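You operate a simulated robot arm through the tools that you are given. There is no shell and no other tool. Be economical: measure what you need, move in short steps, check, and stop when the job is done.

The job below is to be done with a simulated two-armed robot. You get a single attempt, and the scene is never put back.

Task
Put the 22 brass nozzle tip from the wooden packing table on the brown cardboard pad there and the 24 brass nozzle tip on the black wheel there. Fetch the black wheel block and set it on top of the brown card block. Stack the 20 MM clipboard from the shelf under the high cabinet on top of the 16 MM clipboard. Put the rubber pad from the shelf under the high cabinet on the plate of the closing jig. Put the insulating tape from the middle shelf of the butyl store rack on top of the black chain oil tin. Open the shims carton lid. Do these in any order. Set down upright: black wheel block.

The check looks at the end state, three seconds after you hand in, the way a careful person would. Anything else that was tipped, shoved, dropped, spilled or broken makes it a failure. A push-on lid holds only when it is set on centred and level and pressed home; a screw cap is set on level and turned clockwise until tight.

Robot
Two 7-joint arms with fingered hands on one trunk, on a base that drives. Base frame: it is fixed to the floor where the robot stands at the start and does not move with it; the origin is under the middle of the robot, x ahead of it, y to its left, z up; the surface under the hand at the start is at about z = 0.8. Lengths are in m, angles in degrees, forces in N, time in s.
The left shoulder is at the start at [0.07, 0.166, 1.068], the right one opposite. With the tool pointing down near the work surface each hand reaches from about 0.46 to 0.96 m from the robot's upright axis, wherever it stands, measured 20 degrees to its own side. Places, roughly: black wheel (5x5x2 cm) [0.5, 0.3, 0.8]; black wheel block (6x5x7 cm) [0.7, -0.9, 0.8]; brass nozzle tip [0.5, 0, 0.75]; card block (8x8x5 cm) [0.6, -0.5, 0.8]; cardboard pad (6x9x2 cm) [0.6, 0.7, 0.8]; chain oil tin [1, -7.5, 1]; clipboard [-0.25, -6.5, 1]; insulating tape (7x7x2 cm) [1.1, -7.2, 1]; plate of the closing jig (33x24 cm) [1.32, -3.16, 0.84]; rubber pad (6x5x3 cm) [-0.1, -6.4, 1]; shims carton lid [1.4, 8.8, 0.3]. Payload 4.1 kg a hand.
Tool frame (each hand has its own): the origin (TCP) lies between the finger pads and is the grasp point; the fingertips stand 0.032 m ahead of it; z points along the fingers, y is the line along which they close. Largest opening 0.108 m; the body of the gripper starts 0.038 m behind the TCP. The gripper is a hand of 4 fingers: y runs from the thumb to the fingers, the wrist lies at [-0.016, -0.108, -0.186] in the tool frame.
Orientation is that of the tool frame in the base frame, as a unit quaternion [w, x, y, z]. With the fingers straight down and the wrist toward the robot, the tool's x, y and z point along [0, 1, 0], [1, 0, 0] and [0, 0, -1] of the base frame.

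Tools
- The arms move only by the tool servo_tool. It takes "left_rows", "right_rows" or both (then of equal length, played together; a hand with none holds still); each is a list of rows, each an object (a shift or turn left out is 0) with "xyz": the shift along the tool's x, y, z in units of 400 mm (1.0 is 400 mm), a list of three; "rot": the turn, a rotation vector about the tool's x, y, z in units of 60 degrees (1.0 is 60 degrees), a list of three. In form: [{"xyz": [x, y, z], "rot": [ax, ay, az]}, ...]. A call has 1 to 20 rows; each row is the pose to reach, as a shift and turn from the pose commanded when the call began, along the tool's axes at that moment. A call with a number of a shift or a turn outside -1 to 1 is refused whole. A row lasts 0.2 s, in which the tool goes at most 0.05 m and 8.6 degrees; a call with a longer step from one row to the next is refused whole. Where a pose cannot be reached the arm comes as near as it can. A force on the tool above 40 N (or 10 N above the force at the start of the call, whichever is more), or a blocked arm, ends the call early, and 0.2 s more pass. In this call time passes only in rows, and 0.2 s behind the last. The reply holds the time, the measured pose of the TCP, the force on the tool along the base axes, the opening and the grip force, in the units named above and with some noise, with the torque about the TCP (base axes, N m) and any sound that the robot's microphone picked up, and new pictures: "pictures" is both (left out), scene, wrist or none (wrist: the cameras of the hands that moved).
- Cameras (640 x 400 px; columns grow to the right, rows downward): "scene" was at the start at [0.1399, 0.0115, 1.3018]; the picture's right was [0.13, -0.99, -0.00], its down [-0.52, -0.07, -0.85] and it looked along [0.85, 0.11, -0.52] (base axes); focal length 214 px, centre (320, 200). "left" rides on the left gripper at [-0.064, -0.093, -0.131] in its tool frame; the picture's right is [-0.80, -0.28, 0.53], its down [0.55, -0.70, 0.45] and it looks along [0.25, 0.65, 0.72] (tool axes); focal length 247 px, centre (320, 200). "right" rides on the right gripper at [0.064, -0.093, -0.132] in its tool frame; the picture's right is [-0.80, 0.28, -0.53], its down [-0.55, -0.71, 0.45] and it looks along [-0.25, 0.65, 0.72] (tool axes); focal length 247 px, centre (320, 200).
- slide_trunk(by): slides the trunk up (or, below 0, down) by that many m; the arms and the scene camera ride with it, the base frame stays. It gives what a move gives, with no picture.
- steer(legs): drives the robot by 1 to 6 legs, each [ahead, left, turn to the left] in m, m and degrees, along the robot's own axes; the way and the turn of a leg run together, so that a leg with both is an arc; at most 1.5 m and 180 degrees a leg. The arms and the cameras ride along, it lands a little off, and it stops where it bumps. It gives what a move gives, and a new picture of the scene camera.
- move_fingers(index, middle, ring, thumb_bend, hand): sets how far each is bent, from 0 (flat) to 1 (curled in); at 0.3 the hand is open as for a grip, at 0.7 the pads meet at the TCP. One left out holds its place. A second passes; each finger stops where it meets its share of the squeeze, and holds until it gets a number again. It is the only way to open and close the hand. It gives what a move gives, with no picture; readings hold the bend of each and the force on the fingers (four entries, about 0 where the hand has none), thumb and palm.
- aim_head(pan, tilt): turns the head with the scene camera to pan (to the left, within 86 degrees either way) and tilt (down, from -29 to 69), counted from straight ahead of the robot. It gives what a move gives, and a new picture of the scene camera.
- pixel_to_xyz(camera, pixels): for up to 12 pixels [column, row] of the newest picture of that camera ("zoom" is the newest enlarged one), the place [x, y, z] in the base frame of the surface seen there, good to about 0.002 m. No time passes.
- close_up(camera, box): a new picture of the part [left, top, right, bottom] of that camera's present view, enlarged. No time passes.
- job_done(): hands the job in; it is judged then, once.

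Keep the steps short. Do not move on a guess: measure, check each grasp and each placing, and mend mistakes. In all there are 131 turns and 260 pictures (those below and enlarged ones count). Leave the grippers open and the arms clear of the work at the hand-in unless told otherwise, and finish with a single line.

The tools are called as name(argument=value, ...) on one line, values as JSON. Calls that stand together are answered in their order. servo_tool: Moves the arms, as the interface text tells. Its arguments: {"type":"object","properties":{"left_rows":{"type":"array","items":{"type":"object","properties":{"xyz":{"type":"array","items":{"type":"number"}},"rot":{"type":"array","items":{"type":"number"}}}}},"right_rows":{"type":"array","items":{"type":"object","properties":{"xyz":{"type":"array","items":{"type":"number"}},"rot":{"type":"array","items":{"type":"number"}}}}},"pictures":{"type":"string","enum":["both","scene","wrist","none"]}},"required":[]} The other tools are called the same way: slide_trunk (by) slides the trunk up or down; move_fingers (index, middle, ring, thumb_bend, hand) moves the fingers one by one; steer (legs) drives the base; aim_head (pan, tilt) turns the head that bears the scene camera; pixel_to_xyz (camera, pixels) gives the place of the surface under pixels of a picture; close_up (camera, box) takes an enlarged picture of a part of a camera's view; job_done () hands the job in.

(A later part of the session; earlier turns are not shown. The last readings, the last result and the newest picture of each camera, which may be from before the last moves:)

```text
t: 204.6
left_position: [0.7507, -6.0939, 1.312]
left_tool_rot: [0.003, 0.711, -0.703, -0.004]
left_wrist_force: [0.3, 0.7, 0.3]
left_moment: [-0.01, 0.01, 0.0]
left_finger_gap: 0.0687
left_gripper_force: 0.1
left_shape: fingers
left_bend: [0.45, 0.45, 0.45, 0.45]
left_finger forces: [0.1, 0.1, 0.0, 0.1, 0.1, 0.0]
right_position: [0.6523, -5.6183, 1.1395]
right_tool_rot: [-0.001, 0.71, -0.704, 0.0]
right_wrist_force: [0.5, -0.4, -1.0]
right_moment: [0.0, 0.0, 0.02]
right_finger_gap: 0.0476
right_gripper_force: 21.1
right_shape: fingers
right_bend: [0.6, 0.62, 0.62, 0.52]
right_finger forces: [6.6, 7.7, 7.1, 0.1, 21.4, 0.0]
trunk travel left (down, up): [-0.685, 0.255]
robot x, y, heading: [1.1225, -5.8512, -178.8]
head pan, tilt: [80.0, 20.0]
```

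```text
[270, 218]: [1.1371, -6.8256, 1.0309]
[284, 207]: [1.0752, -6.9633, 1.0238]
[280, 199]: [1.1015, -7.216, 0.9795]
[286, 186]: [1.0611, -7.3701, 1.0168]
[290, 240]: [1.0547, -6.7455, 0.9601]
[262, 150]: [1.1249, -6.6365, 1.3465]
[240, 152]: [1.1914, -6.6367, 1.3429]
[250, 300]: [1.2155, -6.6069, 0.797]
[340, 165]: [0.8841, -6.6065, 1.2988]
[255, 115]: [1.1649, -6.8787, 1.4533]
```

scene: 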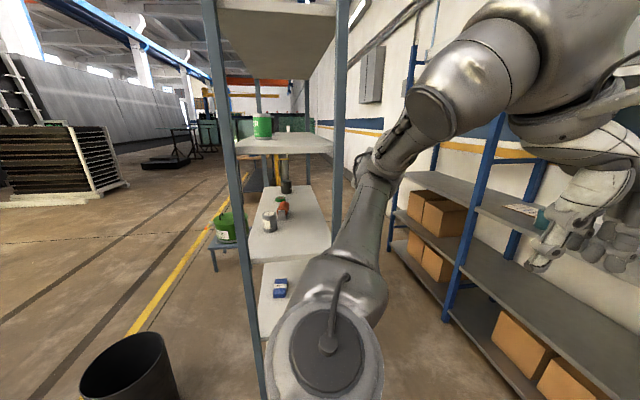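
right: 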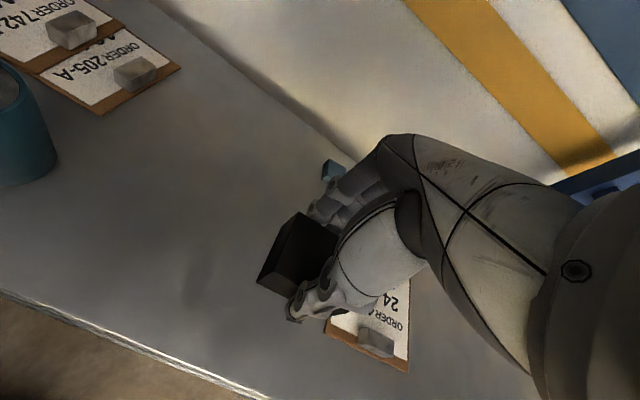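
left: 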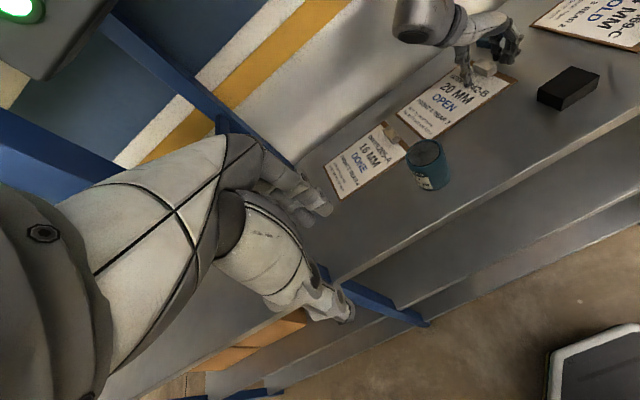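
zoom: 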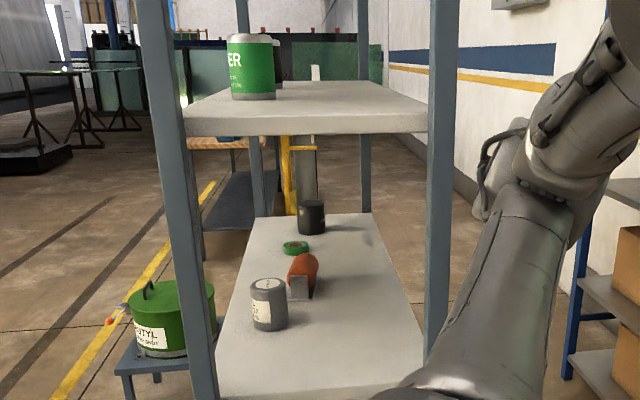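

Middle shelf z is 0.96, upper shelf underside about 1.33; the green tape is at (1.10,-7.216) and the black tin near (1.06,-7.4). I'll turn around here; radius is clear.

steer(legs=[[0, 0, 90], [0, 0, 89]])

aim_head(pan=-45, tilt=25)

```text
t: 212.6
left_position: [1.498, -5.6251, 1.312]
left_tool_rot: [0.004, 0.72, 0.694, 0.004]
left_wrist_force: [0.2, 0.6, 0.2]
left_moment: [0.03, 0.0, 0.02]
left_finger_gap: 0.0688
left_gripper_force: 0.1
left_shape: fingers
left_bend: [0.45, 0.45, 0.45, 0.45]
left_finger forces: [0.0, 0.1, 0.0, 0.1, 0.0, 0.0]
right_position: [1.5764, -6.1055, 1.142]
right_tool_rot: [0.0, 0.72, 0.694, -0.001]
right_wrist_force: [-0.8, 1.4, -1.1]
right_moment: [0.02, -0.01, -0.01]
right_finger_gap: 0.0473
right_gripper_force: 19.8
right_shape: fingers
right_bend: [0.61, 0.63, 0.62, 0.52]
right_finger forces: [6.3, 7.2, 6.6, 0.1, 20.2, 0.1]
trunk travel left (down, up): [-0.685, 0.255]
robot x, y, heading: [1.1221, -5.8503, -1.6]
head pan, tilt: [80.0, 20.0]
```

scene: 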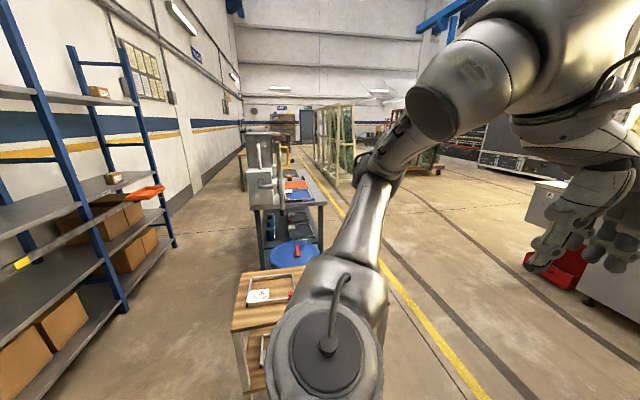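

```text
t: 214.6
left_position: [1.4983, -5.6268, 1.3118]
left_tool_rot: [0.004, 0.72, 0.694, 0.004]
left_wrist_force: [0.4, -0.4, -0.9]
left_moment: [0.03, 0.01, 0.0]
left_finger_gap: 0.069
left_gripper_force: 0.1
left_shape: fingers
left_bend: [0.45, 0.45, 0.45, 0.45]
left_finger forces: [0.0, 0.1, 0.0, 0.0, 0.0, 0.0]
right_position: [1.5774, -6.1057, 1.1416]
right_tool_rot: [0.0, 0.72, 0.693, -0.001]
right_wrist_force: [0.0, -0.8, -0.1]
right_moment: [-0.03, 0.01, 0.04]
right_finger_gap: 0.0473
right_gripper_force: 21.1
right_shape: fingers
right_bend: [0.61, 0.63, 0.62, 0.52]
right_finger forces: [6.4, 7.2, 6.7, 0.0, 20.1, 0.0]
trunk travel left (down, up): [-0.685, 0.255]
robot x, y, heading: [1.1176, -5.8492, -1.7]
head pan, tilt: [-45.0, 25.0]
```

scene: 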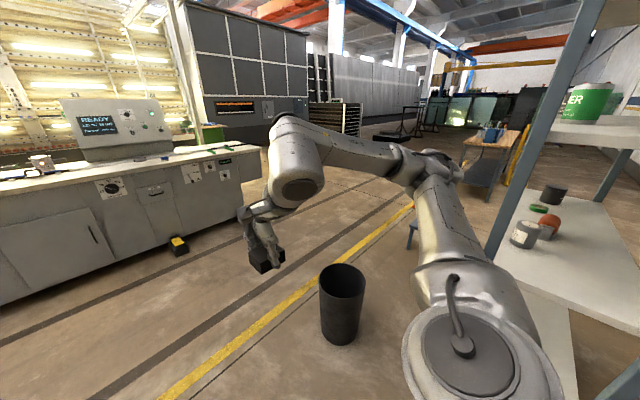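

I'll raise and pull in the right hand holding the pad, so it stays clear of the rack when strafing.

servo_tool(right_rows=[{"xyz": [0, 0, -0.1]}, {"xyz": [0, -0.03, -0.2]}, {"xyz": [0, -0.09, -0.3]}, {"xyz": [0, -0.15, -0.4]}, {"xyz": [0, -0.22, -0.42]}], pictures="none")

steer(legs=[[-0.4, 0, 1.7], [-0.36, 0, 0]])

aim_head(pan=-80, tilt=30)

```text
t: 215.8
left_position: [1.4975, -5.6247, 1.312]
left_tool_rot: [0.005, 0.72, 0.694, 0.004]
left_wrist_force: [-0.2, 0.0, -0.5]
left_moment: [0.0, 0.0, -0.01]
left_finger_gap: 0.0688
left_gripper_force: 0.0
left_shape: fingers
left_bend: [0.45, 0.45, 0.45, 0.45]
left_finger forces: [0.0, 0.0, 0.0, 0.1, 0.1, 0.0]
right_position: [1.488, -6.1019, 1.3109]
right_tool_rot: [0.001, 0.72, 0.694, 0.0]
right_wrist_force: [-0.6, 0.2, -1.1]
right_moment: [-0.03, 0.02, 0.03]
right_finger_gap: 0.0471
right_gripper_force: 20.0
right_shape: fingers
right_bend: [0.61, 0.63, 0.62, 0.52]
right_finger forces: [6.4, 7.1, 6.6, 0.1, 20.4, 0.0]
trunk travel left (down, up): [-0.685, 0.255]
robot x, y, heading: [1.12, -5.8479, -1.7]
head pan, tilt: [-45.0, 25.0]
```

```text
t: 220.2
left_position: [0.7392, -5.6078, 1.3126]
left_tool_rot: [0.004, 0.709, 0.705, 0.004]
left_wrist_force: [-0.1, 0.8, 0.2]
left_moment: [0.0, -0.02, 0.01]
left_finger_gap: 0.069
left_gripper_force: 0.1
left_shape: fingers
left_bend: [0.45, 0.45, 0.45, 0.45]
left_finger forces: [0.0, 0.0, 0.0, 0.1, 0.1, 0.1]
right_position: [0.7457, -6.0838, 1.3093]
right_tool_rot: [0.001, 0.711, 0.704, -0.001]
right_wrist_force: [-0.4, 0.2, -1.0]
right_moment: [0.0, 0.0, 0.02]
right_finger_gap: 0.0469
right_gripper_force: 20.2
right_shape: fingers
right_bend: [0.61, 0.63, 0.62, 0.52]
right_finger forces: [6.5, 7.1, 6.6, 0.1, 20.4, 0.0]
trunk travel left (down, up): [-0.685, 0.255]
robot x, y, heading: [0.3697, -5.8447, -0.1]
head pan, tilt: [-45.0, 25.0]
```

scene: 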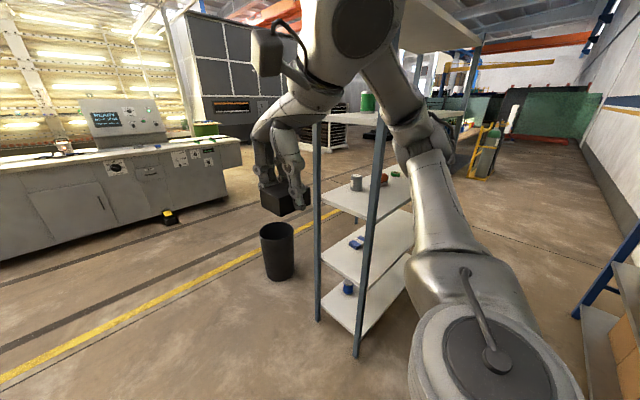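

```text
t: 221.2
left_position: [0.7419, -5.6078, 1.3113]
left_tool_rot: [0.004, 0.709, 0.705, 0.003]
left_wrist_force: [-0.8, 0.2, 0.5]
left_moment: [-0.01, -0.01, 0.0]
left_finger_gap: 0.0692
left_gripper_force: 0.1
left_shape: fingers
left_bend: [0.45, 0.45, 0.45, 0.45]
left_finger forces: [0.0, 0.0, 0.0, 0.0, 0.0, 0.1]
right_position: [0.7454, -6.0833, 1.3098]
right_tool_rot: [0.0, 0.71, 0.704, -0.001]
right_wrist_force: [0.4, 0.3, -1.0]
right_moment: [0.04, 0.0, 0.03]
right_finger_gap: 0.047
right_gripper_force: 20.0
right_shape: fingers
right_bend: [0.61, 0.63, 0.62, 0.52]
right_finger forces: [6.4, 7.1, 6.6, 0.0, 20.3, 0.1]
trunk travel left (down, up): [-0.685, 0.255]
robot x, y, heading: [0.3677, -5.8433, -0.2]
head pan, tilt: [-80.0, 30.0]
```

scene: 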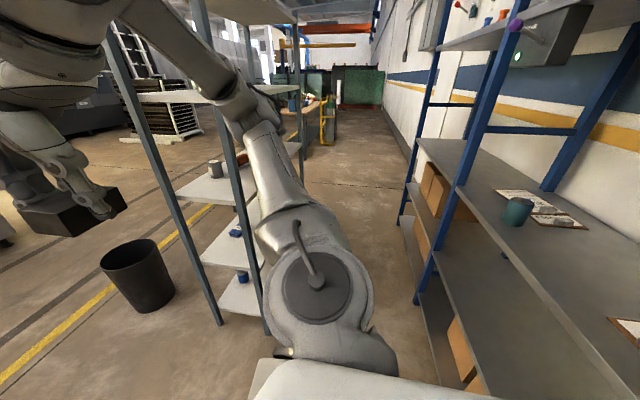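

The corridor looks clear. I'll strafe right in two legs with a small backward correction.

steer(legs=[[-0.015, -0.7, 0.2]])

steer(legs=[[0, -0.9, 0]])

aim_head(pan=10, tilt=30)

```text
t: 225.1
left_position: [0.7255, -6.3113, 1.3124]
left_tool_rot: [0.004, 0.709, 0.705, 0.002]
left_wrist_force: [-0.3, 0.2, 0.2]
left_moment: [-0.02, 0.01, 0.01]
left_finger_gap: 0.0688
left_gripper_force: 0.0
left_shape: fingers
left_bend: [0.45, 0.45, 0.45, 0.45]
left_finger forces: [0.1, 0.1, 0.0, 0.0, 0.0, 0.0]
right_position: [0.73, -6.7883, 1.3095]
right_tool_rot: [0.001, 0.71, 0.704, -0.001]
right_wrist_force: [-0.2, 0.1, -1.5]
right_moment: [-0.01, 0.01, 0.02]
right_finger_gap: 0.0468
right_gripper_force: 20.5
right_shape: fingers
right_bend: [0.61, 0.63, 0.62, 0.52]
right_finger forces: [6.4, 7.1, 6.7, 0.0, 20.3, 0.0]
trunk travel left (down, up): [-0.685, 0.255]
robot x, y, heading: [0.3544, -6.5467, 0.1]
head pan, tilt: [-80.0, 30.0]
```

scene: 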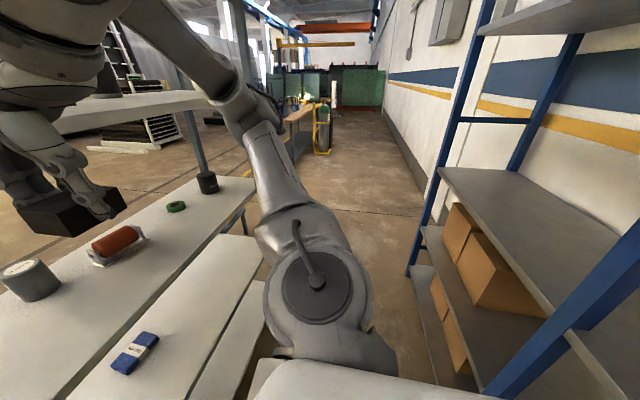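

```text
t: 229.8
left_position: [0.7223, -7.229, 1.3126]
left_tool_rot: [0.004, 0.715, 0.699, 0.004]
left_wrist_force: [0.7, 0.5, -0.4]
left_moment: [-0.01, 0.01, -0.03]
left_finger_gap: 0.0687
left_gripper_force: 0.0
left_shape: fingers
left_bend: [0.45, 0.45, 0.45, 0.45]
left_finger forces: [0.0, 0.0, 0.0, 0.0, 0.0, 0.0]
right_position: [0.7167, -7.7048, 1.3098]
right_tool_rot: [0.0, 0.716, 0.698, 0.0]
right_wrist_force: [0.8, 0.7, -1.7]
right_moment: [-0.03, -0.02, 0.01]
right_finger_gap: 0.0472
right_gripper_force: 20.4
right_shape: fingers
right_bend: [0.61, 0.63, 0.62, 0.52]
right_finger forces: [6.4, 7.1, 6.6, 0.0, 20.2, 0.1]
trunk travel left (down, up): [-0.685, 0.255]
robot x, y, heading: [0.3457, -7.4561, -1.0]
head pan, tilt: [-80.0, 30.0]
```

scene: 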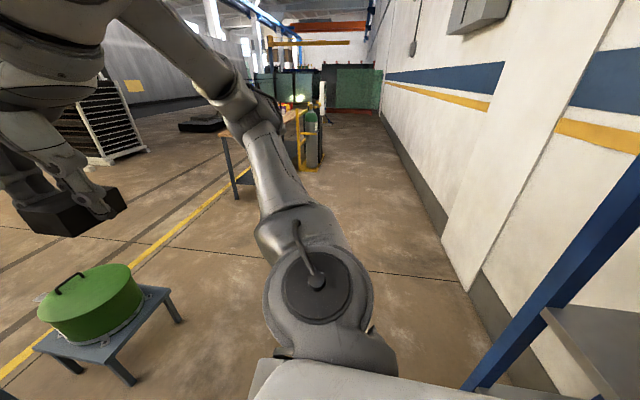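

```text
t: 231.5
left_position: [0.7209, -7.2286, 1.3118]
left_tool_rot: [0.005, 0.715, 0.699, 0.002]
left_wrist_force: [0.6, -0.1, 0.5]
left_moment: [0.01, 0.0, -0.03]
left_finger_gap: 0.0689
left_gripper_force: 0.0
left_shape: fingers
left_bend: [0.45, 0.45, 0.45, 0.45]
left_finger forces: [0.0, 0.0, 0.0, 0.0, 0.0, 0.0]
right_position: [0.7172, -7.7044, 1.3092]
right_tool_rot: [0.001, 0.716, 0.698, -0.001]
right_wrist_force: [-0.3, 0.5, -0.8]
right_moment: [-0.04, -0.04, 0.0]
right_finger_gap: 0.0471
right_gripper_force: 20.8
right_shape: fingers
right_bend: [0.61, 0.63, 0.62, 0.52]
right_finger forces: [6.5, 7.1, 6.6, 0.0, 20.2, 0.0]
trunk travel left (down, up): [-0.685, 0.255]
robot x, y, heading: [0.3444, -7.459, -0.8]
head pan, tilt: [10.0, 30.0]
```

scene: 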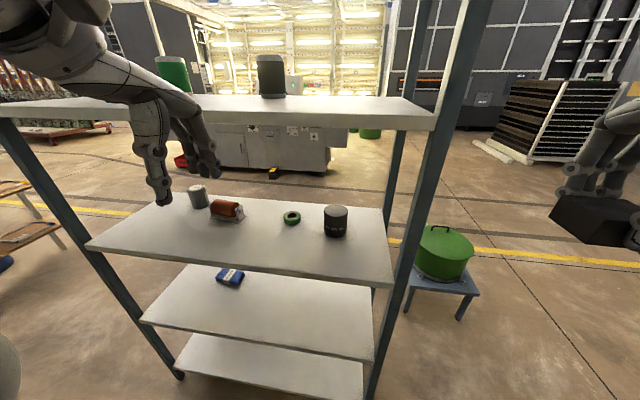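

Great view: green tape at (291,218), black tin at (335,221). Zooming in and measuring.

close_up(camera="scene", box=[250, 180, 390, 270])

pixel_to_xyz(camera="zoom", pixels=[[150, 168], [222, 163], [186, 150], [190, 183], [188, 165], [390, 125], [345, 125], [435, 125], [390, 110], [390, 142], [385, 245], [200, 300]])

pixel_to_xyz(camera="scene", pixels=[[300, 115], [300, 105], [350, 270], [420, 120], [225, 210], [335, 207]])

```text
4.44 times, centred on (320, 225) of scene
```

zoom: 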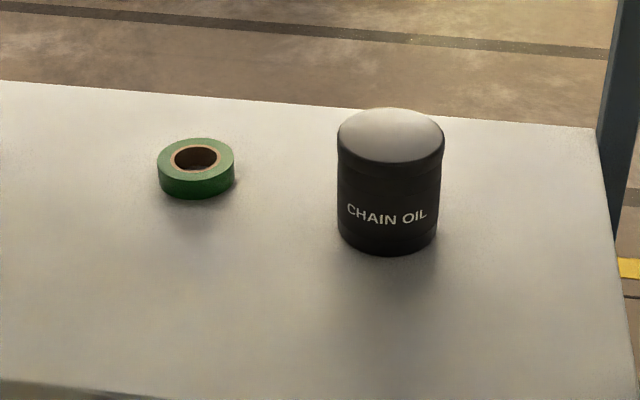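

```text
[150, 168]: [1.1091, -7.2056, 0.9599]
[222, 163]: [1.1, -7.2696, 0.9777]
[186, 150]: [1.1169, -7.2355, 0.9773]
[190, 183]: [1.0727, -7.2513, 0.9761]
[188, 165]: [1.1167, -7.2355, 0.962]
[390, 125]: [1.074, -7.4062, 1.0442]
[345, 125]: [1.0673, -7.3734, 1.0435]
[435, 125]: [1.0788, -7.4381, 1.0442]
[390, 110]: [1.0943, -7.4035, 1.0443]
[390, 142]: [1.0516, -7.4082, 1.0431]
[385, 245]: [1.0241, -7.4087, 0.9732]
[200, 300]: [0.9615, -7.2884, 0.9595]
```

```text
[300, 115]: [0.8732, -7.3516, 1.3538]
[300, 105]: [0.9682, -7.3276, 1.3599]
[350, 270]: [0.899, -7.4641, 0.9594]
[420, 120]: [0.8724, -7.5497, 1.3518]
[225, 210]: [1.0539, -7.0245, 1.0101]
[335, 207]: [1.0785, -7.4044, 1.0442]
```

Tape centre is (1.103,-7.238), z 0.96–0.978; tin centre (1.066,-7.405), top 1.044; upper shelf underside about 1.34. I'll lower the trunk 0.2 m, open the left hand, and go in at z of about 1.06.

slide_trunk(by=-0.2)

move_fingers(hand="left", index=0.3, middle=0.3, ring=0.3, thumb_bend=0.3)

servo_tool(left_rows=[{"xyz": [0, 0.03, 0.08]}, {"xyz": [0, 0.06, 0.12]}, {"xyz": [0, 0.16, 0.12]}, {"xyz": [0, 0.28, 0.12]}, {"xyz": [0, 0.4, 0.12]}], pictures="both")

```text
t: 233.7
left_position: [0.7201, -7.2291, 1.1122]
left_tool_rot: [0.004, 0.715, 0.699, 0.003]
left_wrist_force: [0.5, -0.6, 0.2]
left_moment: [0.02, 0.0, -0.04]
left_finger_gap: 0.069
left_gripper_force: 0.1
left_shape: fingers
left_bend: [0.45, 0.45, 0.45, 0.45]
left_finger forces: [0.0, 0.0, 0.0, 0.1, 0.1, 0.0]
right_position: [0.7168, -7.7044, 1.1095]
right_tool_rot: [0.001, 0.716, 0.698, -0.001]
right_wrist_force: [0.5, -0.2, -1.5]
right_moment: [0.0, -0.04, -0.01]
right_finger_gap: 0.047
right_gripper_force: 20.4
right_shape: fingers
right_bend: [0.61, 0.63, 0.62, 0.52]
right_finger forces: [6.5, 7.1, 6.7, 0.1, 20.2, 0.0]
trunk travel left (down, up): [-0.485, 0.455]
robot x, y, heading: [0.3443, -7.4611, -0.9]
head pan, tilt: [10.0, 30.0]
```

```text
t: 234.7
left_position: [0.7213, -7.2288, 1.1127]
left_tool_rot: [0.005, 0.715, 0.699, 0.003]
left_wrist_force: [0.2, 0.8, 0.4]
left_moment: [0.04, 0.02, -0.01]
left_finger_gap: 0.1084
left_gripper_force: 0.0
left_shape: fingers
left_bend: [0.3, 0.3, 0.3, 0.3]
left_finger forces: [0.1, 0.1, 0.1, 0.1, 0.0, 0.0]
right_position: [0.7175, -7.7049, 1.1093]
right_tool_rot: [0.001, 0.716, 0.698, -0.001]
right_wrist_force: [-0.1, -0.5, -1.3]
right_moment: [-0.01, 0.0, -0.03]
right_finger_gap: 0.0472
right_gripper_force: 20.7
right_shape: fingers
right_bend: [0.61, 0.63, 0.62, 0.52]
right_finger forces: [6.4, 7.2, 6.6, 0.0, 20.3, 0.0]
trunk travel left (down, up): [-0.485, 0.455]
robot x, y, heading: [0.3437, -7.4597, -0.8]
head pan, tilt: [10.0, 30.0]
```

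```text
t: 235.9
left_position: [0.883, -7.2341, 1.0616]
left_tool_rot: [0.004, 0.715, 0.699, 0.003]
left_wrist_force: [1.0, 0.0, -0.4]
left_moment: [0.03, 0.03, 0.02]
left_finger_gap: 0.1083
left_gripper_force: 0.0
left_shape: fingers
left_bend: [0.3, 0.3, 0.3, 0.3]
left_finger forces: [0.1, 0.0, 0.1, 0.1, 0.1, 0.1]
left hand out of reach, approached as far as the arm can: row 1, 2
right_position: [0.7191, -7.7042, 1.1086]
right_tool_rot: [0.0, 0.716, 0.698, -0.002]
right_wrist_force: [1.1, -0.1, -1.3]
right_moment: [-0.03, 0.03, -0.03]
right_finger_gap: 0.0467
right_gripper_force: 20.4
right_shape: fingers
right_bend: [0.61, 0.63, 0.62, 0.52]
right_finger forces: [6.5, 7.2, 6.7, 0.0, 20.1, 0.0]
trunk travel left (down, up): [-0.485, 0.455]
robot x, y, heading: [0.3448, -7.4587, -1.0]
head pan, tilt: [10.0, 30.0]
```

scene: 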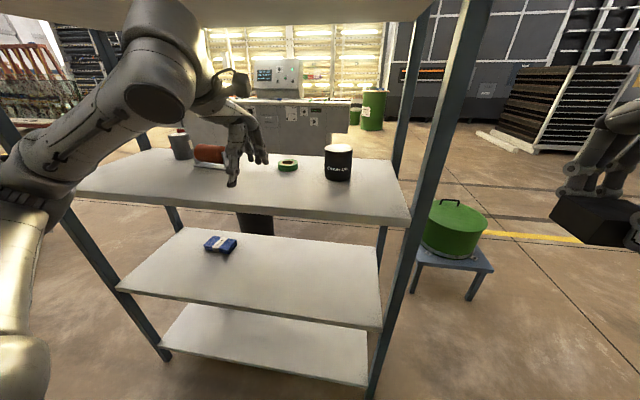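
left: 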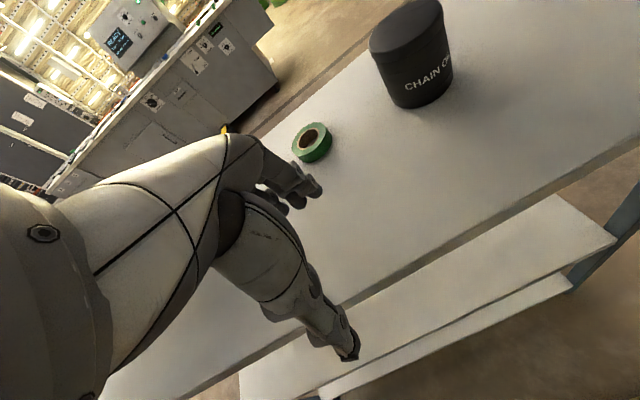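

Checking wrist/forearm clearance under the upper shelf.

pixel_to_xyz(camera="scene", pixels=[[160, 5], [170, 40], [155, 90], [110, 95], [60, 140], [230, 18], [200, 60]])

```text
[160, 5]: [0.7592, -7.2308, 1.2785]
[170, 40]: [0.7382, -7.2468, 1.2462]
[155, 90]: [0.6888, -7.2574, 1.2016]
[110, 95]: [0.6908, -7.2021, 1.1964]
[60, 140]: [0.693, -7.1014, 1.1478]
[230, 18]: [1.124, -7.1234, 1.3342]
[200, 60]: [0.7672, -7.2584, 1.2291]
```

Top of wrist is 1.28 vs 1.334, fine. I'll advance over the tape while lowering slightly.

servo_tool(left_rows=[{"xyz": [0, 0.1, 0.04]}, {"xyz": [0, 0.2, 0.07]}, {"xyz": [0, 0.3, 0.07]}, {"xyz": [0, 0.4, 0.07]}, {"xyz": [0.002, 0.5, 0.07]}, {"xyz": [0.002, 0.55, 0.07]}], pictures="both")

close_up(camera="left", box=[200, 140, 440, 380])

```text
t: 237.3
left_position: [1.1008, -7.2376, 1.04]
left_tool_rot: [0.004, 0.716, 0.699, 0.003]
left_wrist_force: [0.0, 0.1, -0.3]
left_moment: [0.0, 0.01, 0.01]
left_finger_gap: 0.1085
left_gripper_force: 0.1
left_shape: fingers
left_bend: [0.3, 0.3, 0.3, 0.3]
left_finger forces: [0.0, 0.1, 0.0, 0.0, 0.0, 0.0]
right_position: [0.7178, -7.7049, 1.1091]
right_tool_rot: [0.001, 0.716, 0.698, -0.001]
right_wrist_force: [0.6, 0.7, -1.3]
right_moment: [0.02, 0.0, -0.01]
right_finger_gap: 0.0471
right_gripper_force: 20.6
right_shape: fingers
right_bend: [0.61, 0.63, 0.62, 0.52]
right_finger forces: [6.5, 7.1, 6.4, 0.0, 20.1, 0.1]
trunk travel left (down, up): [-0.485, 0.455]
robot x, y, heading: [0.3469, -7.459, -1.1]
head pan, tilt: [10.0, 30.0]
```

scene: 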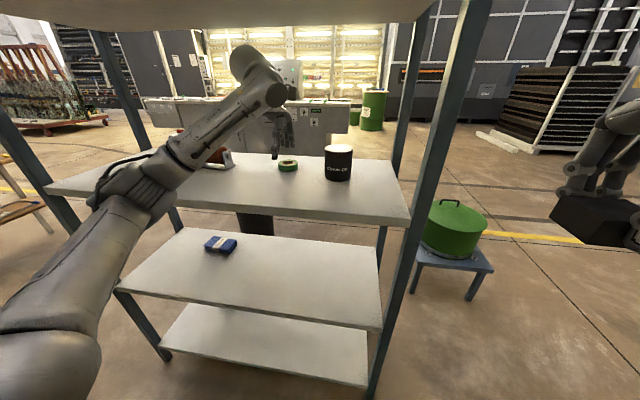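
left: 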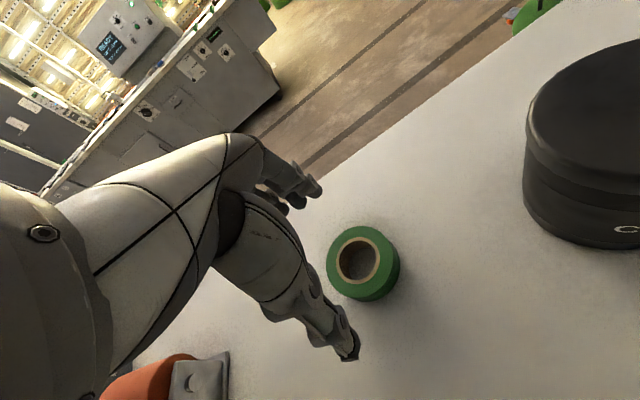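

```text
1.67 times, centred on (320, 260) of left
```

zoom: 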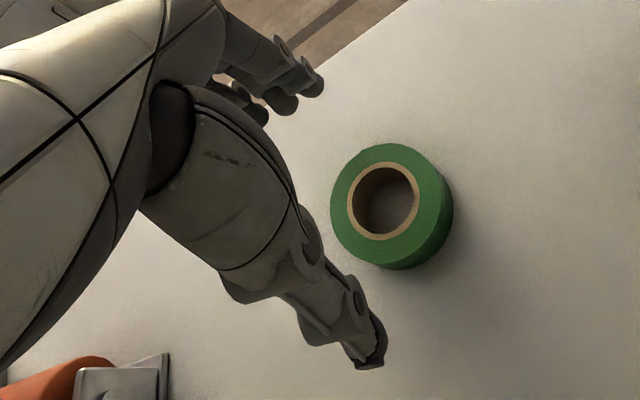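

pixel_to_xyz(camera="zoom", pixels=[[336, 200], [440, 200], [385, 148], [395, 250], [340, 230], [430, 170]])

```text
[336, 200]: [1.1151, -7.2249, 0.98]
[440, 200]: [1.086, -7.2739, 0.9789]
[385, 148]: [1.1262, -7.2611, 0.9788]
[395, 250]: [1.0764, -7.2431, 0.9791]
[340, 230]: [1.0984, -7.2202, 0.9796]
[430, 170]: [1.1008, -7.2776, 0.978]
```

Tape centre is (1.101,-7.250). Shifting 12 mm, lowering to 0.994, and closing.

servo_tool(left_rows=[{"xyz": [-0.031, 0, 0.03]}, {"xyz": [-0.031, 0, 0.07]}, {"xyz": [-0.031, 0, 0.1]}, {"xyz": [-0.031, 0, 0.114]}], pictures="none")

close_up(camera="left", box=[200, 140, 440, 380])

move_fingers(hand="left", index=0.7, middle=0.7, ring=0.7, thumb_bend=0.7)

servo_tool(left_rows=[{"xyz": [0, 0, -0.03]}, {"xyz": [0, 0, -0.07]}, {"xyz": [0, 0, -0.12]}, {"xyz": [0, 0, -0.17]}, {"xyz": [0, 0, -0.21]}], pictures="both")

close_up(camera="left", box=[200, 140, 440, 380])

```text
t: 238.3
left_position: [1.1027, -7.2501, 0.9943]
left_tool_rot: [0.004, 0.715, 0.699, 0.002]
left_wrist_force: [-0.4, -0.4, 0.5]
left_moment: [-0.03, 0.0, -0.03]
left_finger_gap: 0.1087
left_gripper_force: 0.1
left_shape: fingers
left_bend: [0.3, 0.3, 0.3, 0.3]
left_finger forces: [0.0, 0.0, 0.1, 0.0, 0.0, 0.0]
right_position: [0.7178, -7.7041, 1.1096]
right_tool_rot: [0.001, 0.716, 0.698, 0.0]
right_wrist_force: [-0.3, 0.4, -0.2]
right_moment: [0.0, -0.04, 0.02]
right_finger_gap: 0.0471
right_gripper_force: 20.2
right_shape: fingers
right_bend: [0.61, 0.63, 0.62, 0.52]
right_finger forces: [6.5, 7.0, 6.4, 0.0, 20.2, 0.0]
trunk travel left (down, up): [-0.485, 0.455]
robot x, y, heading: [0.3451, -7.4595, -1.3]
head pan, tilt: [10.0, 30.0]
```

```text
1.67 times, centred on (320, 260) of left
```

zoom: 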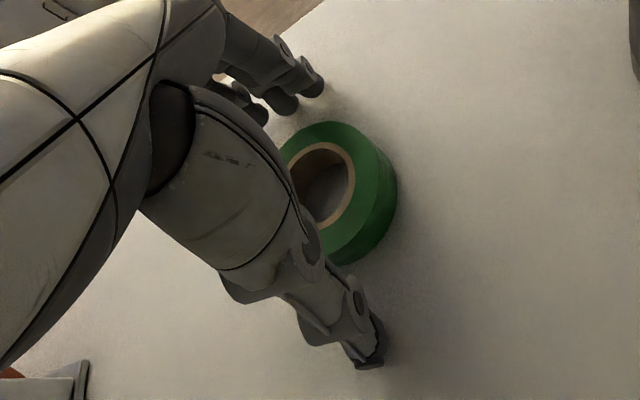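

```text
t: 239.3
left_position: [1.1004, -7.252, 0.9966]
left_tool_rot: [0.006, 0.715, 0.699, 0.005]
left_wrist_force: [9.3, -0.7, 24.4]
left_moment: [0.29, -1.09, -0.1]
left_finger_gap: 0.0547
left_gripper_force: 30.4
left_shape: fingers
left_bend: [0.57, 0.55, 0.63, 0.5]
left_finger forces: [9.6, 27.3, 5.8, 0.0, 18.3, 0.1]
right_position: [0.7158, -7.7055, 1.1096]
right_tool_rot: [0.001, 0.716, 0.698, 0.0]
right_wrist_force: [-0.5, -0.3, -0.2]
right_moment: [-0.04, 0.0, -0.02]
right_finger_gap: 0.0472
right_gripper_force: 20.3
right_shape: fingers
right_bend: [0.61, 0.63, 0.62, 0.52]
right_finger forces: [6.5, 7.1, 6.6, 0.1, 20.2, 0.0]
trunk travel left (down, up): [-0.485, 0.455]
robot x, y, heading: [0.3494, -7.458, -1.0]
head pan, tilt: [10.0, 30.0]
```

```text
t: 240.5
left_position: [1.1012, -7.2488, 1.078]
left_tool_rot: [0.003, 0.715, 0.699, 0.004]
left_wrist_force: [-0.1, -0.1, -0.6]
left_moment: [0.0, 0.0, 0.01]
left_finger_gap: 0.0549
left_gripper_force: 20.6
left_shape: fingers
left_bend: [0.58, 0.57, 0.64, 0.49]
left_finger forces: [8.4, 7.1, 5.2, 0.0, 20.0, 0.1]
right_position: [0.7183, -7.705, 1.1096]
right_tool_rot: [0.001, 0.716, 0.698, 0.001]
right_wrist_force: [1.4, 0.2, -1.2]
right_moment: [0.02, 0.01, 0.01]
right_finger_gap: 0.0468
right_gripper_force: 20.0
right_shape: fingers
right_bend: [0.61, 0.63, 0.62, 0.52]
right_finger forces: [6.5, 7.1, 6.5, 0.1, 20.2, 0.0]
trunk travel left (down, up): [-0.485, 0.455]
robot x, y, heading: [0.3425, -7.4591, -1.2]
head pan, tilt: [10.0, 30.0]
```

scene: 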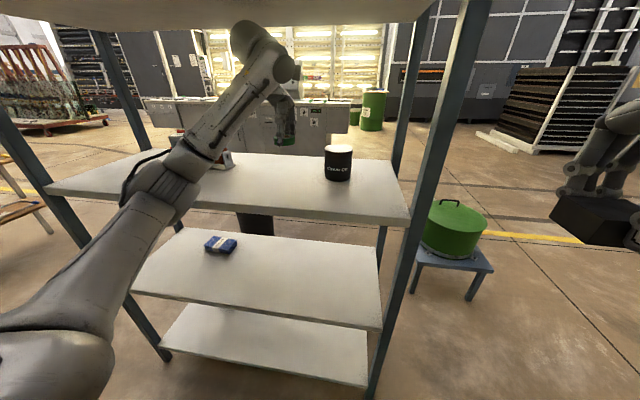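
left: 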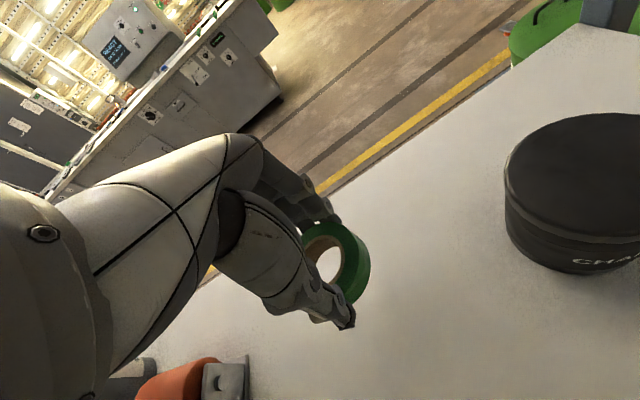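

```text
1.67 times, centred on (320, 260) of left
```

zoom: 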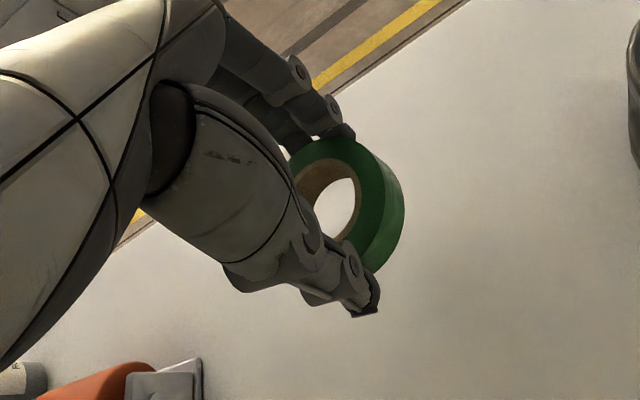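

The tape is held and level. I'll raise 14 mm and check the wrist's clearance to the upper shelf.

servo_tool(left_rows=[{"xyz": [0, 0, -0.02]}, {"xyz": [0, 0, -0.036]}], pictures="scene")

pixel_to_xyz(camera="scene", pixels=[[250, 22], [255, 30], [240, 35], [270, 45], [230, 10], [210, 100], [170, 150], [300, 18]])

close_up(camera="scene", box=[200, 0, 380, 200])

```text
t: 241.1
left_position: [1.1012, -7.2501, 1.0919]
left_tool_rot: [0.005, 0.715, 0.699, 0.003]
left_wrist_force: [0.3, 0.5, 0.0]
left_moment: [-0.01, 0.0, -0.03]
left_finger_gap: 0.055
left_gripper_force: 20.2
left_shape: fingers
left_bend: [0.58, 0.57, 0.64, 0.49]
left_finger forces: [8.3, 7.1, 5.1, 0.0, 20.0, 0.0]
right_position: [0.7188, -7.7038, 1.1091]
right_tool_rot: [0.0, 0.716, 0.698, 0.0]
right_wrist_force: [0.2, -0.2, -0.8]
right_moment: [0.0, -0.02, 0.03]
right_finger_gap: 0.0469
right_gripper_force: 20.1
right_shape: fingers
right_bend: [0.61, 0.63, 0.62, 0.52]
right_finger forces: [6.5, 7.0, 6.5, 0.0, 20.2, 0.1]
trunk travel left (down, up): [-0.485, 0.455]
robot x, y, heading: [0.3459, -7.4592, -0.9]
head pan, tilt: [10.0, 30.0]
```

scene: 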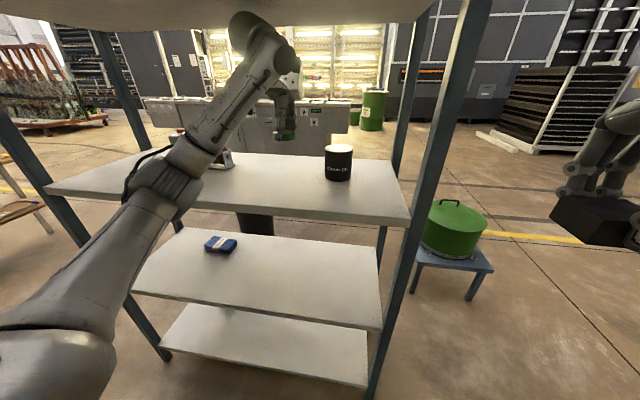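

```text
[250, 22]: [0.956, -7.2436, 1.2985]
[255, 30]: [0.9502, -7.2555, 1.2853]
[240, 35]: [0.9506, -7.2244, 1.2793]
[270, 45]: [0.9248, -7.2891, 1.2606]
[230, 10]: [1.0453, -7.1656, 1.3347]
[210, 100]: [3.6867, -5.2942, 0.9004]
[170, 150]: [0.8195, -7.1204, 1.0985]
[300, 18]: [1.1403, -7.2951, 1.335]
```

```text
2.00 times, centred on (290, 100) of scene
```

zoom: 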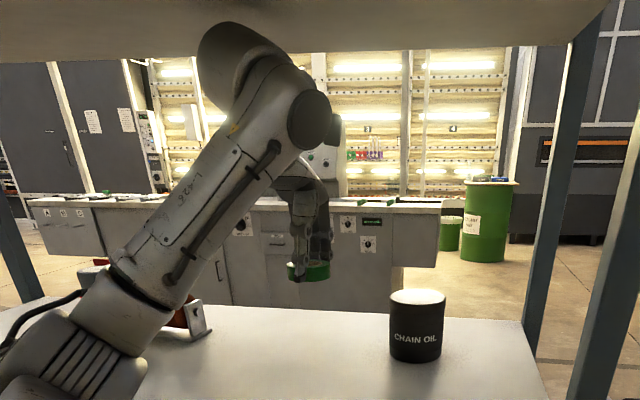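

About 2.5 cm clearance above and 1.3 cm over the tin. Moving sideways over the tin.

servo_tool(left_rows=[{"xyz": [-0.1, -0.02, 0]}, {"xyz": [-0.2, -0.04, 0]}, {"xyz": [-0.3, -0.06, 0]}, {"xyz": [-0.36, -0.075, 0]}, {"xyz": [-0.389, -0.079, 0]}], pictures="both")

close_up(camera="left", box=[200, 140, 440, 380])

close_up(camera="scene", box=[270, 80, 410, 200])

```text
t: 242.3
left_position: [1.0661, -7.4056, 1.0931]
left_tool_rot: [0.004, 0.715, 0.699, 0.003]
left_wrist_force: [-1.0, -1.0, -0.6]
left_moment: [0.0, 0.0, 0.01]
left_finger_gap: 0.0548
left_gripper_force: 20.2
left_shape: fingers
left_bend: [0.58, 0.57, 0.64, 0.49]
left_finger forces: [8.4, 7.1, 5.2, 0.1, 19.8, 0.1]
right_position: [0.7189, -7.7064, 1.109]
right_tool_rot: [0.0, 0.716, 0.698, 0.0]
right_wrist_force: [-0.3, 0.4, -1.0]
right_moment: [0.02, -0.04, 0.02]
right_finger_gap: 0.0473
right_gripper_force: 19.9
right_shape: fingers
right_bend: [0.61, 0.63, 0.62, 0.52]
right_finger forces: [6.6, 7.1, 6.5, 0.0, 20.2, 0.1]
trunk travel left (down, up): [-0.485, 0.455]
robot x, y, heading: [0.346, -7.46, -1.1]
head pan, tilt: [10.0, 30.0]
```

scene: 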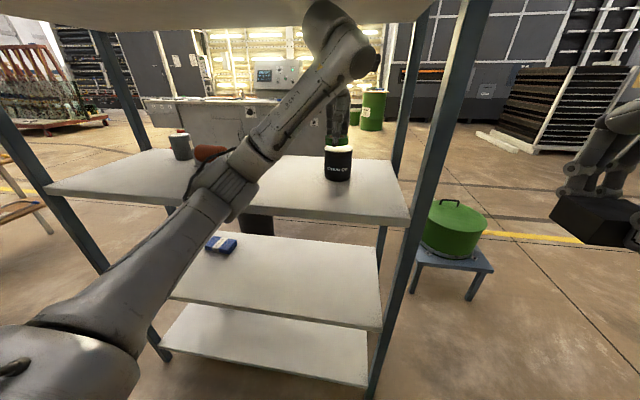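
left: 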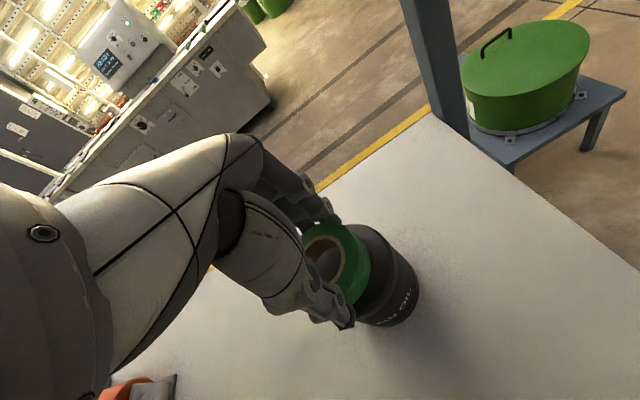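

```text
1.67 times, centred on (320, 260) of left
```

zoom: 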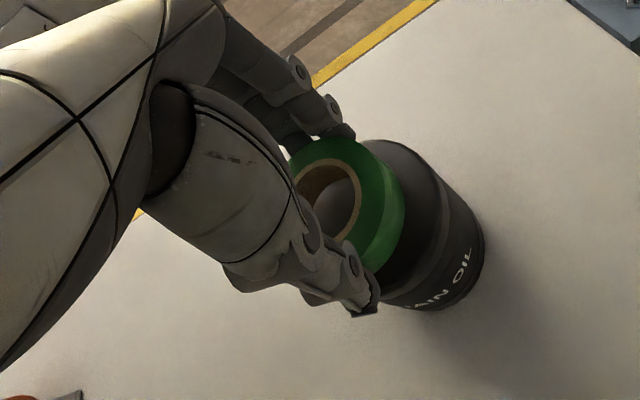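

```text
3.33 times, centred on (340, 140) of scene
```

zoom: 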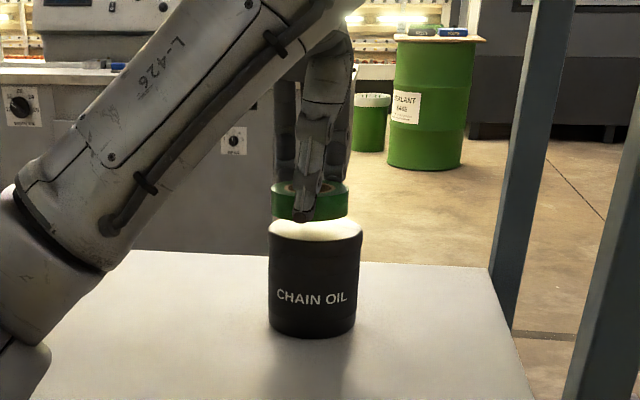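

Nearly centred; I'll nudge 4 mm right and lower onto the tin gently.

servo_tool(left_rows=[{"xyz": [-0.01, 0, 0.01]}, {"xyz": [-0.01, 0, 0.022]}, {"xyz": [-0.01, 0, 0.031]}, {"xyz": [-0.01, 0, 0.036]}], pictures="none")

close_up(camera="scene", box=[300, 100, 380, 190])

```text
t: 243.3
left_position: [1.0644, -7.4086, 1.0815]
left_tool_rot: [0.006, 0.715, 0.699, 0.004]
left_wrist_force: [4.1, -0.1, 15.5]
left_moment: [0.14, -0.57, -0.06]
left_finger_gap: 0.0547
left_gripper_force: 27.7
left_shape: fingers
left_bend: [0.58, 0.57, 0.64, 0.49]
left_finger forces: [8.7, 21.3, 5.6, 0.0, 19.8, 0.0]
right_position: [0.716, -7.7047, 1.1097]
right_tool_rot: [0.001, 0.716, 0.698, 0.0]
right_wrist_force: [-0.4, -0.6, -1.1]
right_moment: [-0.01, -0.02, -0.03]
right_finger_gap: 0.047
right_gripper_force: 20.2
right_shape: fingers
right_bend: [0.61, 0.63, 0.62, 0.52]
right_finger forces: [6.6, 7.1, 6.5, 0.0, 20.3, 0.1]
trunk travel left (down, up): [-0.485, 0.455]
robot x, y, heading: [0.3418, -7.4583, -1.0]
head pan, tilt: [10.0, 30.0]
```

```text
4.44 times, centred on (340, 145) of scene
```

zoom: 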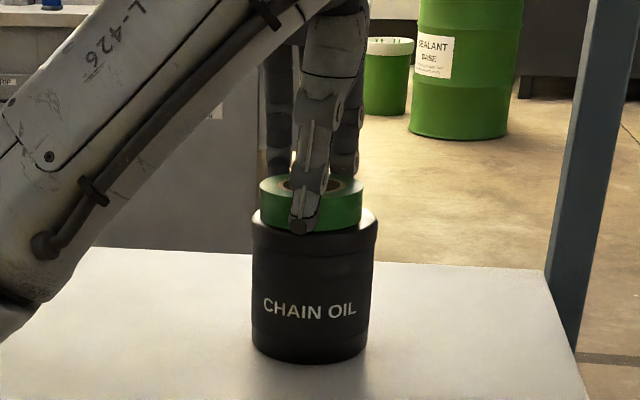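

Contact. I'll relieve 2 mm, open moderately, and rise a little before withdrawing.

servo_tool(left_rows=[{"xyz": [0, 0, -0.004]}, {"xyz": [0, 0, -0.004]}], pictures="none")

move_fingers(hand="left", index=0.38, middle=0.38, ring=0.38, thumb_bend=0.35)

close_up(camera="scene", box=[300, 100, 380, 190])

close_up(camera="left", box=[200, 140, 440, 380])

```text
t: 243.9
left_position: [1.0653, -7.4082, 1.0816]
left_tool_rot: [0.005, 0.715, 0.699, 0.003]
left_wrist_force: [3.3, -0.4, 14.2]
left_moment: [0.18, -0.56, -0.04]
left_finger_gap: 0.055
left_gripper_force: 27.8
left_shape: fingers
left_bend: [0.58, 0.57, 0.64, 0.49]
left_finger forces: [8.8, 20.6, 5.6, 0.0, 19.6, 0.0]
right_position: [0.7173, -7.7047, 1.1097]
right_tool_rot: [0.001, 0.717, 0.697, 0.0]
right_wrist_force: [-0.1, -0.2, -1.7]
right_moment: [0.0, -0.03, 0.02]
right_finger_gap: 0.0469
right_gripper_force: 19.9
right_shape: fingers
right_bend: [0.61, 0.63, 0.62, 0.52]
right_finger forces: [6.5, 7.1, 6.4, 0.0, 20.1, 0.0]
trunk travel left (down, up): [-0.485, 0.455]
robot x, y, heading: [0.341, -7.4565, -1.2]
head pan, tilt: [10.0, 30.0]
```

```text
t: 244.9
left_position: [1.0643, -7.4089, 1.0796]
left_tool_rot: [0.005, 0.715, 0.699, 0.003]
left_wrist_force: [0.5, 0.1, 0.4]
left_moment: [-0.03, -0.01, 0.01]
left_finger_gap: 0.0912
left_gripper_force: 0.0
left_shape: fingers
left_bend: [0.38, 0.38, 0.38, 0.35]
left_finger forces: [0.0, 0.0, 0.0, 0.0, 0.0, 0.0]
right_position: [0.7172, -7.7046, 1.1092]
right_tool_rot: [0.001, 0.716, 0.698, -0.001]
right_wrist_force: [-0.1, -0.7, -0.8]
right_moment: [-0.03, -0.02, 0.02]
right_finger_gap: 0.0471
right_gripper_force: 20.2
right_shape: fingers
right_bend: [0.61, 0.63, 0.62, 0.52]
right_finger forces: [6.6, 7.2, 6.4, 0.0, 20.2, 0.1]
trunk travel left (down, up): [-0.485, 0.455]
robot x, y, heading: [0.3446, -7.4564, -1.1]
head pan, tilt: [10.0, 30.0]
```

```text
4.44 times, centred on (340, 145) of scene
```

zoom: 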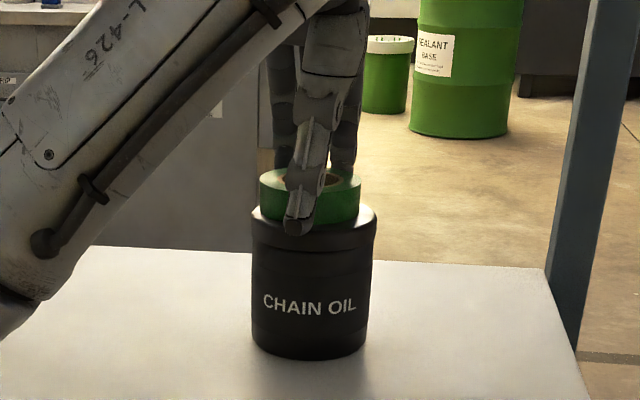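

```text
1.67 times, centred on (320, 260) of left
```

zoom: 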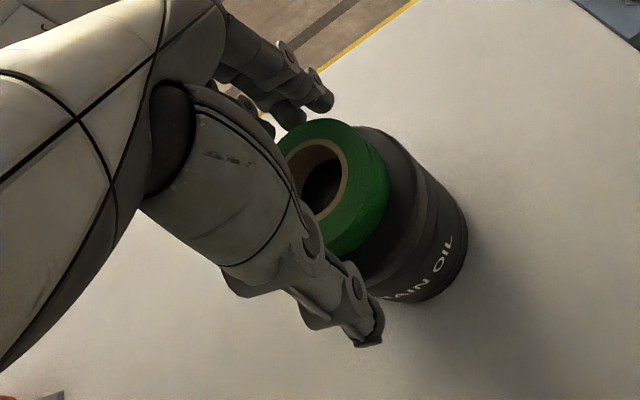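

Released; the tape sits flat. To withdraw under the shelf I'll rise 6 mm, slide the straddling fingers sideways (+y) off the tape, then pull back out.

servo_tool(left_rows=[{"xyz": [0, 0, -0.015]}, {"xyz": [0.08, 0, -0.015]}, {"xyz": [0.16, 0, -0.015]}, {"xyz": [0.26, 0, -0.015]}, {"xyz": [0.36, 0, -0.015]}, {"xyz": [0.38, -0.1, -0.01]}, {"xyz": [0.38, -0.2, 0]}, {"xyz": [0.38, -0.3, 0]}, {"xyz": [0.38, -0.4, 0]}, {"xyz": [0.38, -0.5, 0]}, {"xyz": [0.38, -0.6, 0]}, {"xyz": [0.38, -0.7, 0]}], pictures="both")

close_up(camera="scene", box=[240, 90, 400, 200])

```text
t: 247.5
left_position: [0.7893, -7.2491, 1.0764]
left_tool_rot: [0.005, 0.715, 0.699, 0.003]
left_wrist_force: [0.4, 0.8, 0.4]
left_moment: [0.01, 0.01, -0.03]
left_finger_gap: 0.0914
left_gripper_force: 0.0
left_shape: fingers
left_bend: [0.38, 0.38, 0.38, 0.35]
left_finger forces: [0.0, 0.1, 0.0, 0.0, 0.0, 0.0]
right_position: [0.7163, -7.705, 1.1095]
right_tool_rot: [0.001, 0.716, 0.698, 0.0]
right_wrist_force: [-0.2, -0.2, -0.3]
right_moment: [0.0, -0.03, -0.01]
right_finger_gap: 0.0472
right_gripper_force: 20.0
right_shape: fingers
right_bend: [0.61, 0.63, 0.62, 0.52]
right_finger forces: [6.4, 7.1, 6.4, 0.0, 20.3, 0.0]
trunk travel left (down, up): [-0.485, 0.455]
robot x, y, heading: [0.3472, -7.4601, -0.8]
head pan, tilt: [10.0, 30.0]
```

scene: 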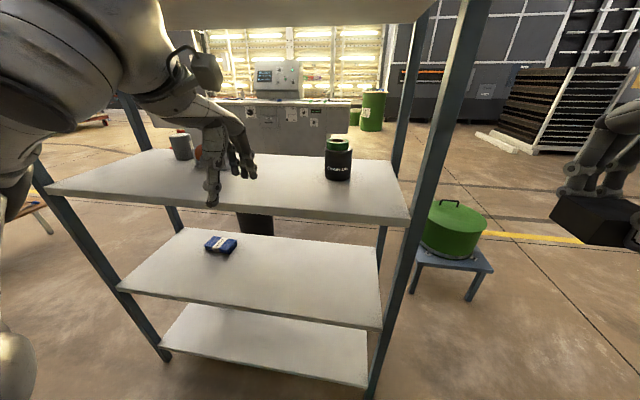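
left: 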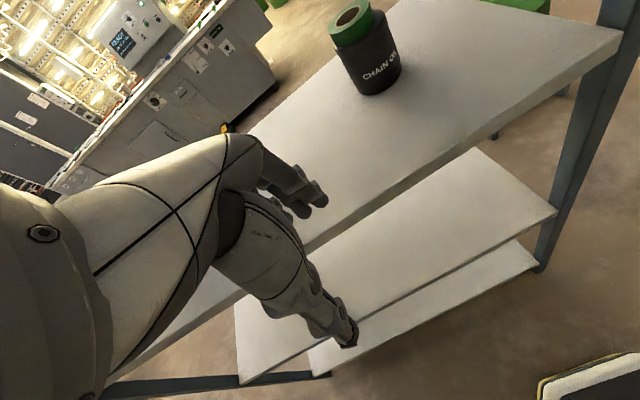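

```text
3.64 times, centred on (320, 145) of scene
```

zoom: 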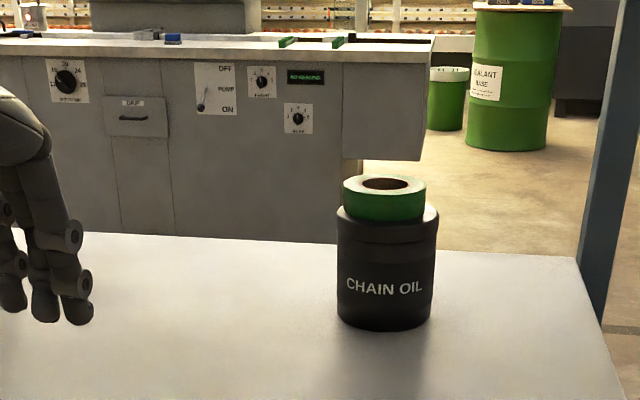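

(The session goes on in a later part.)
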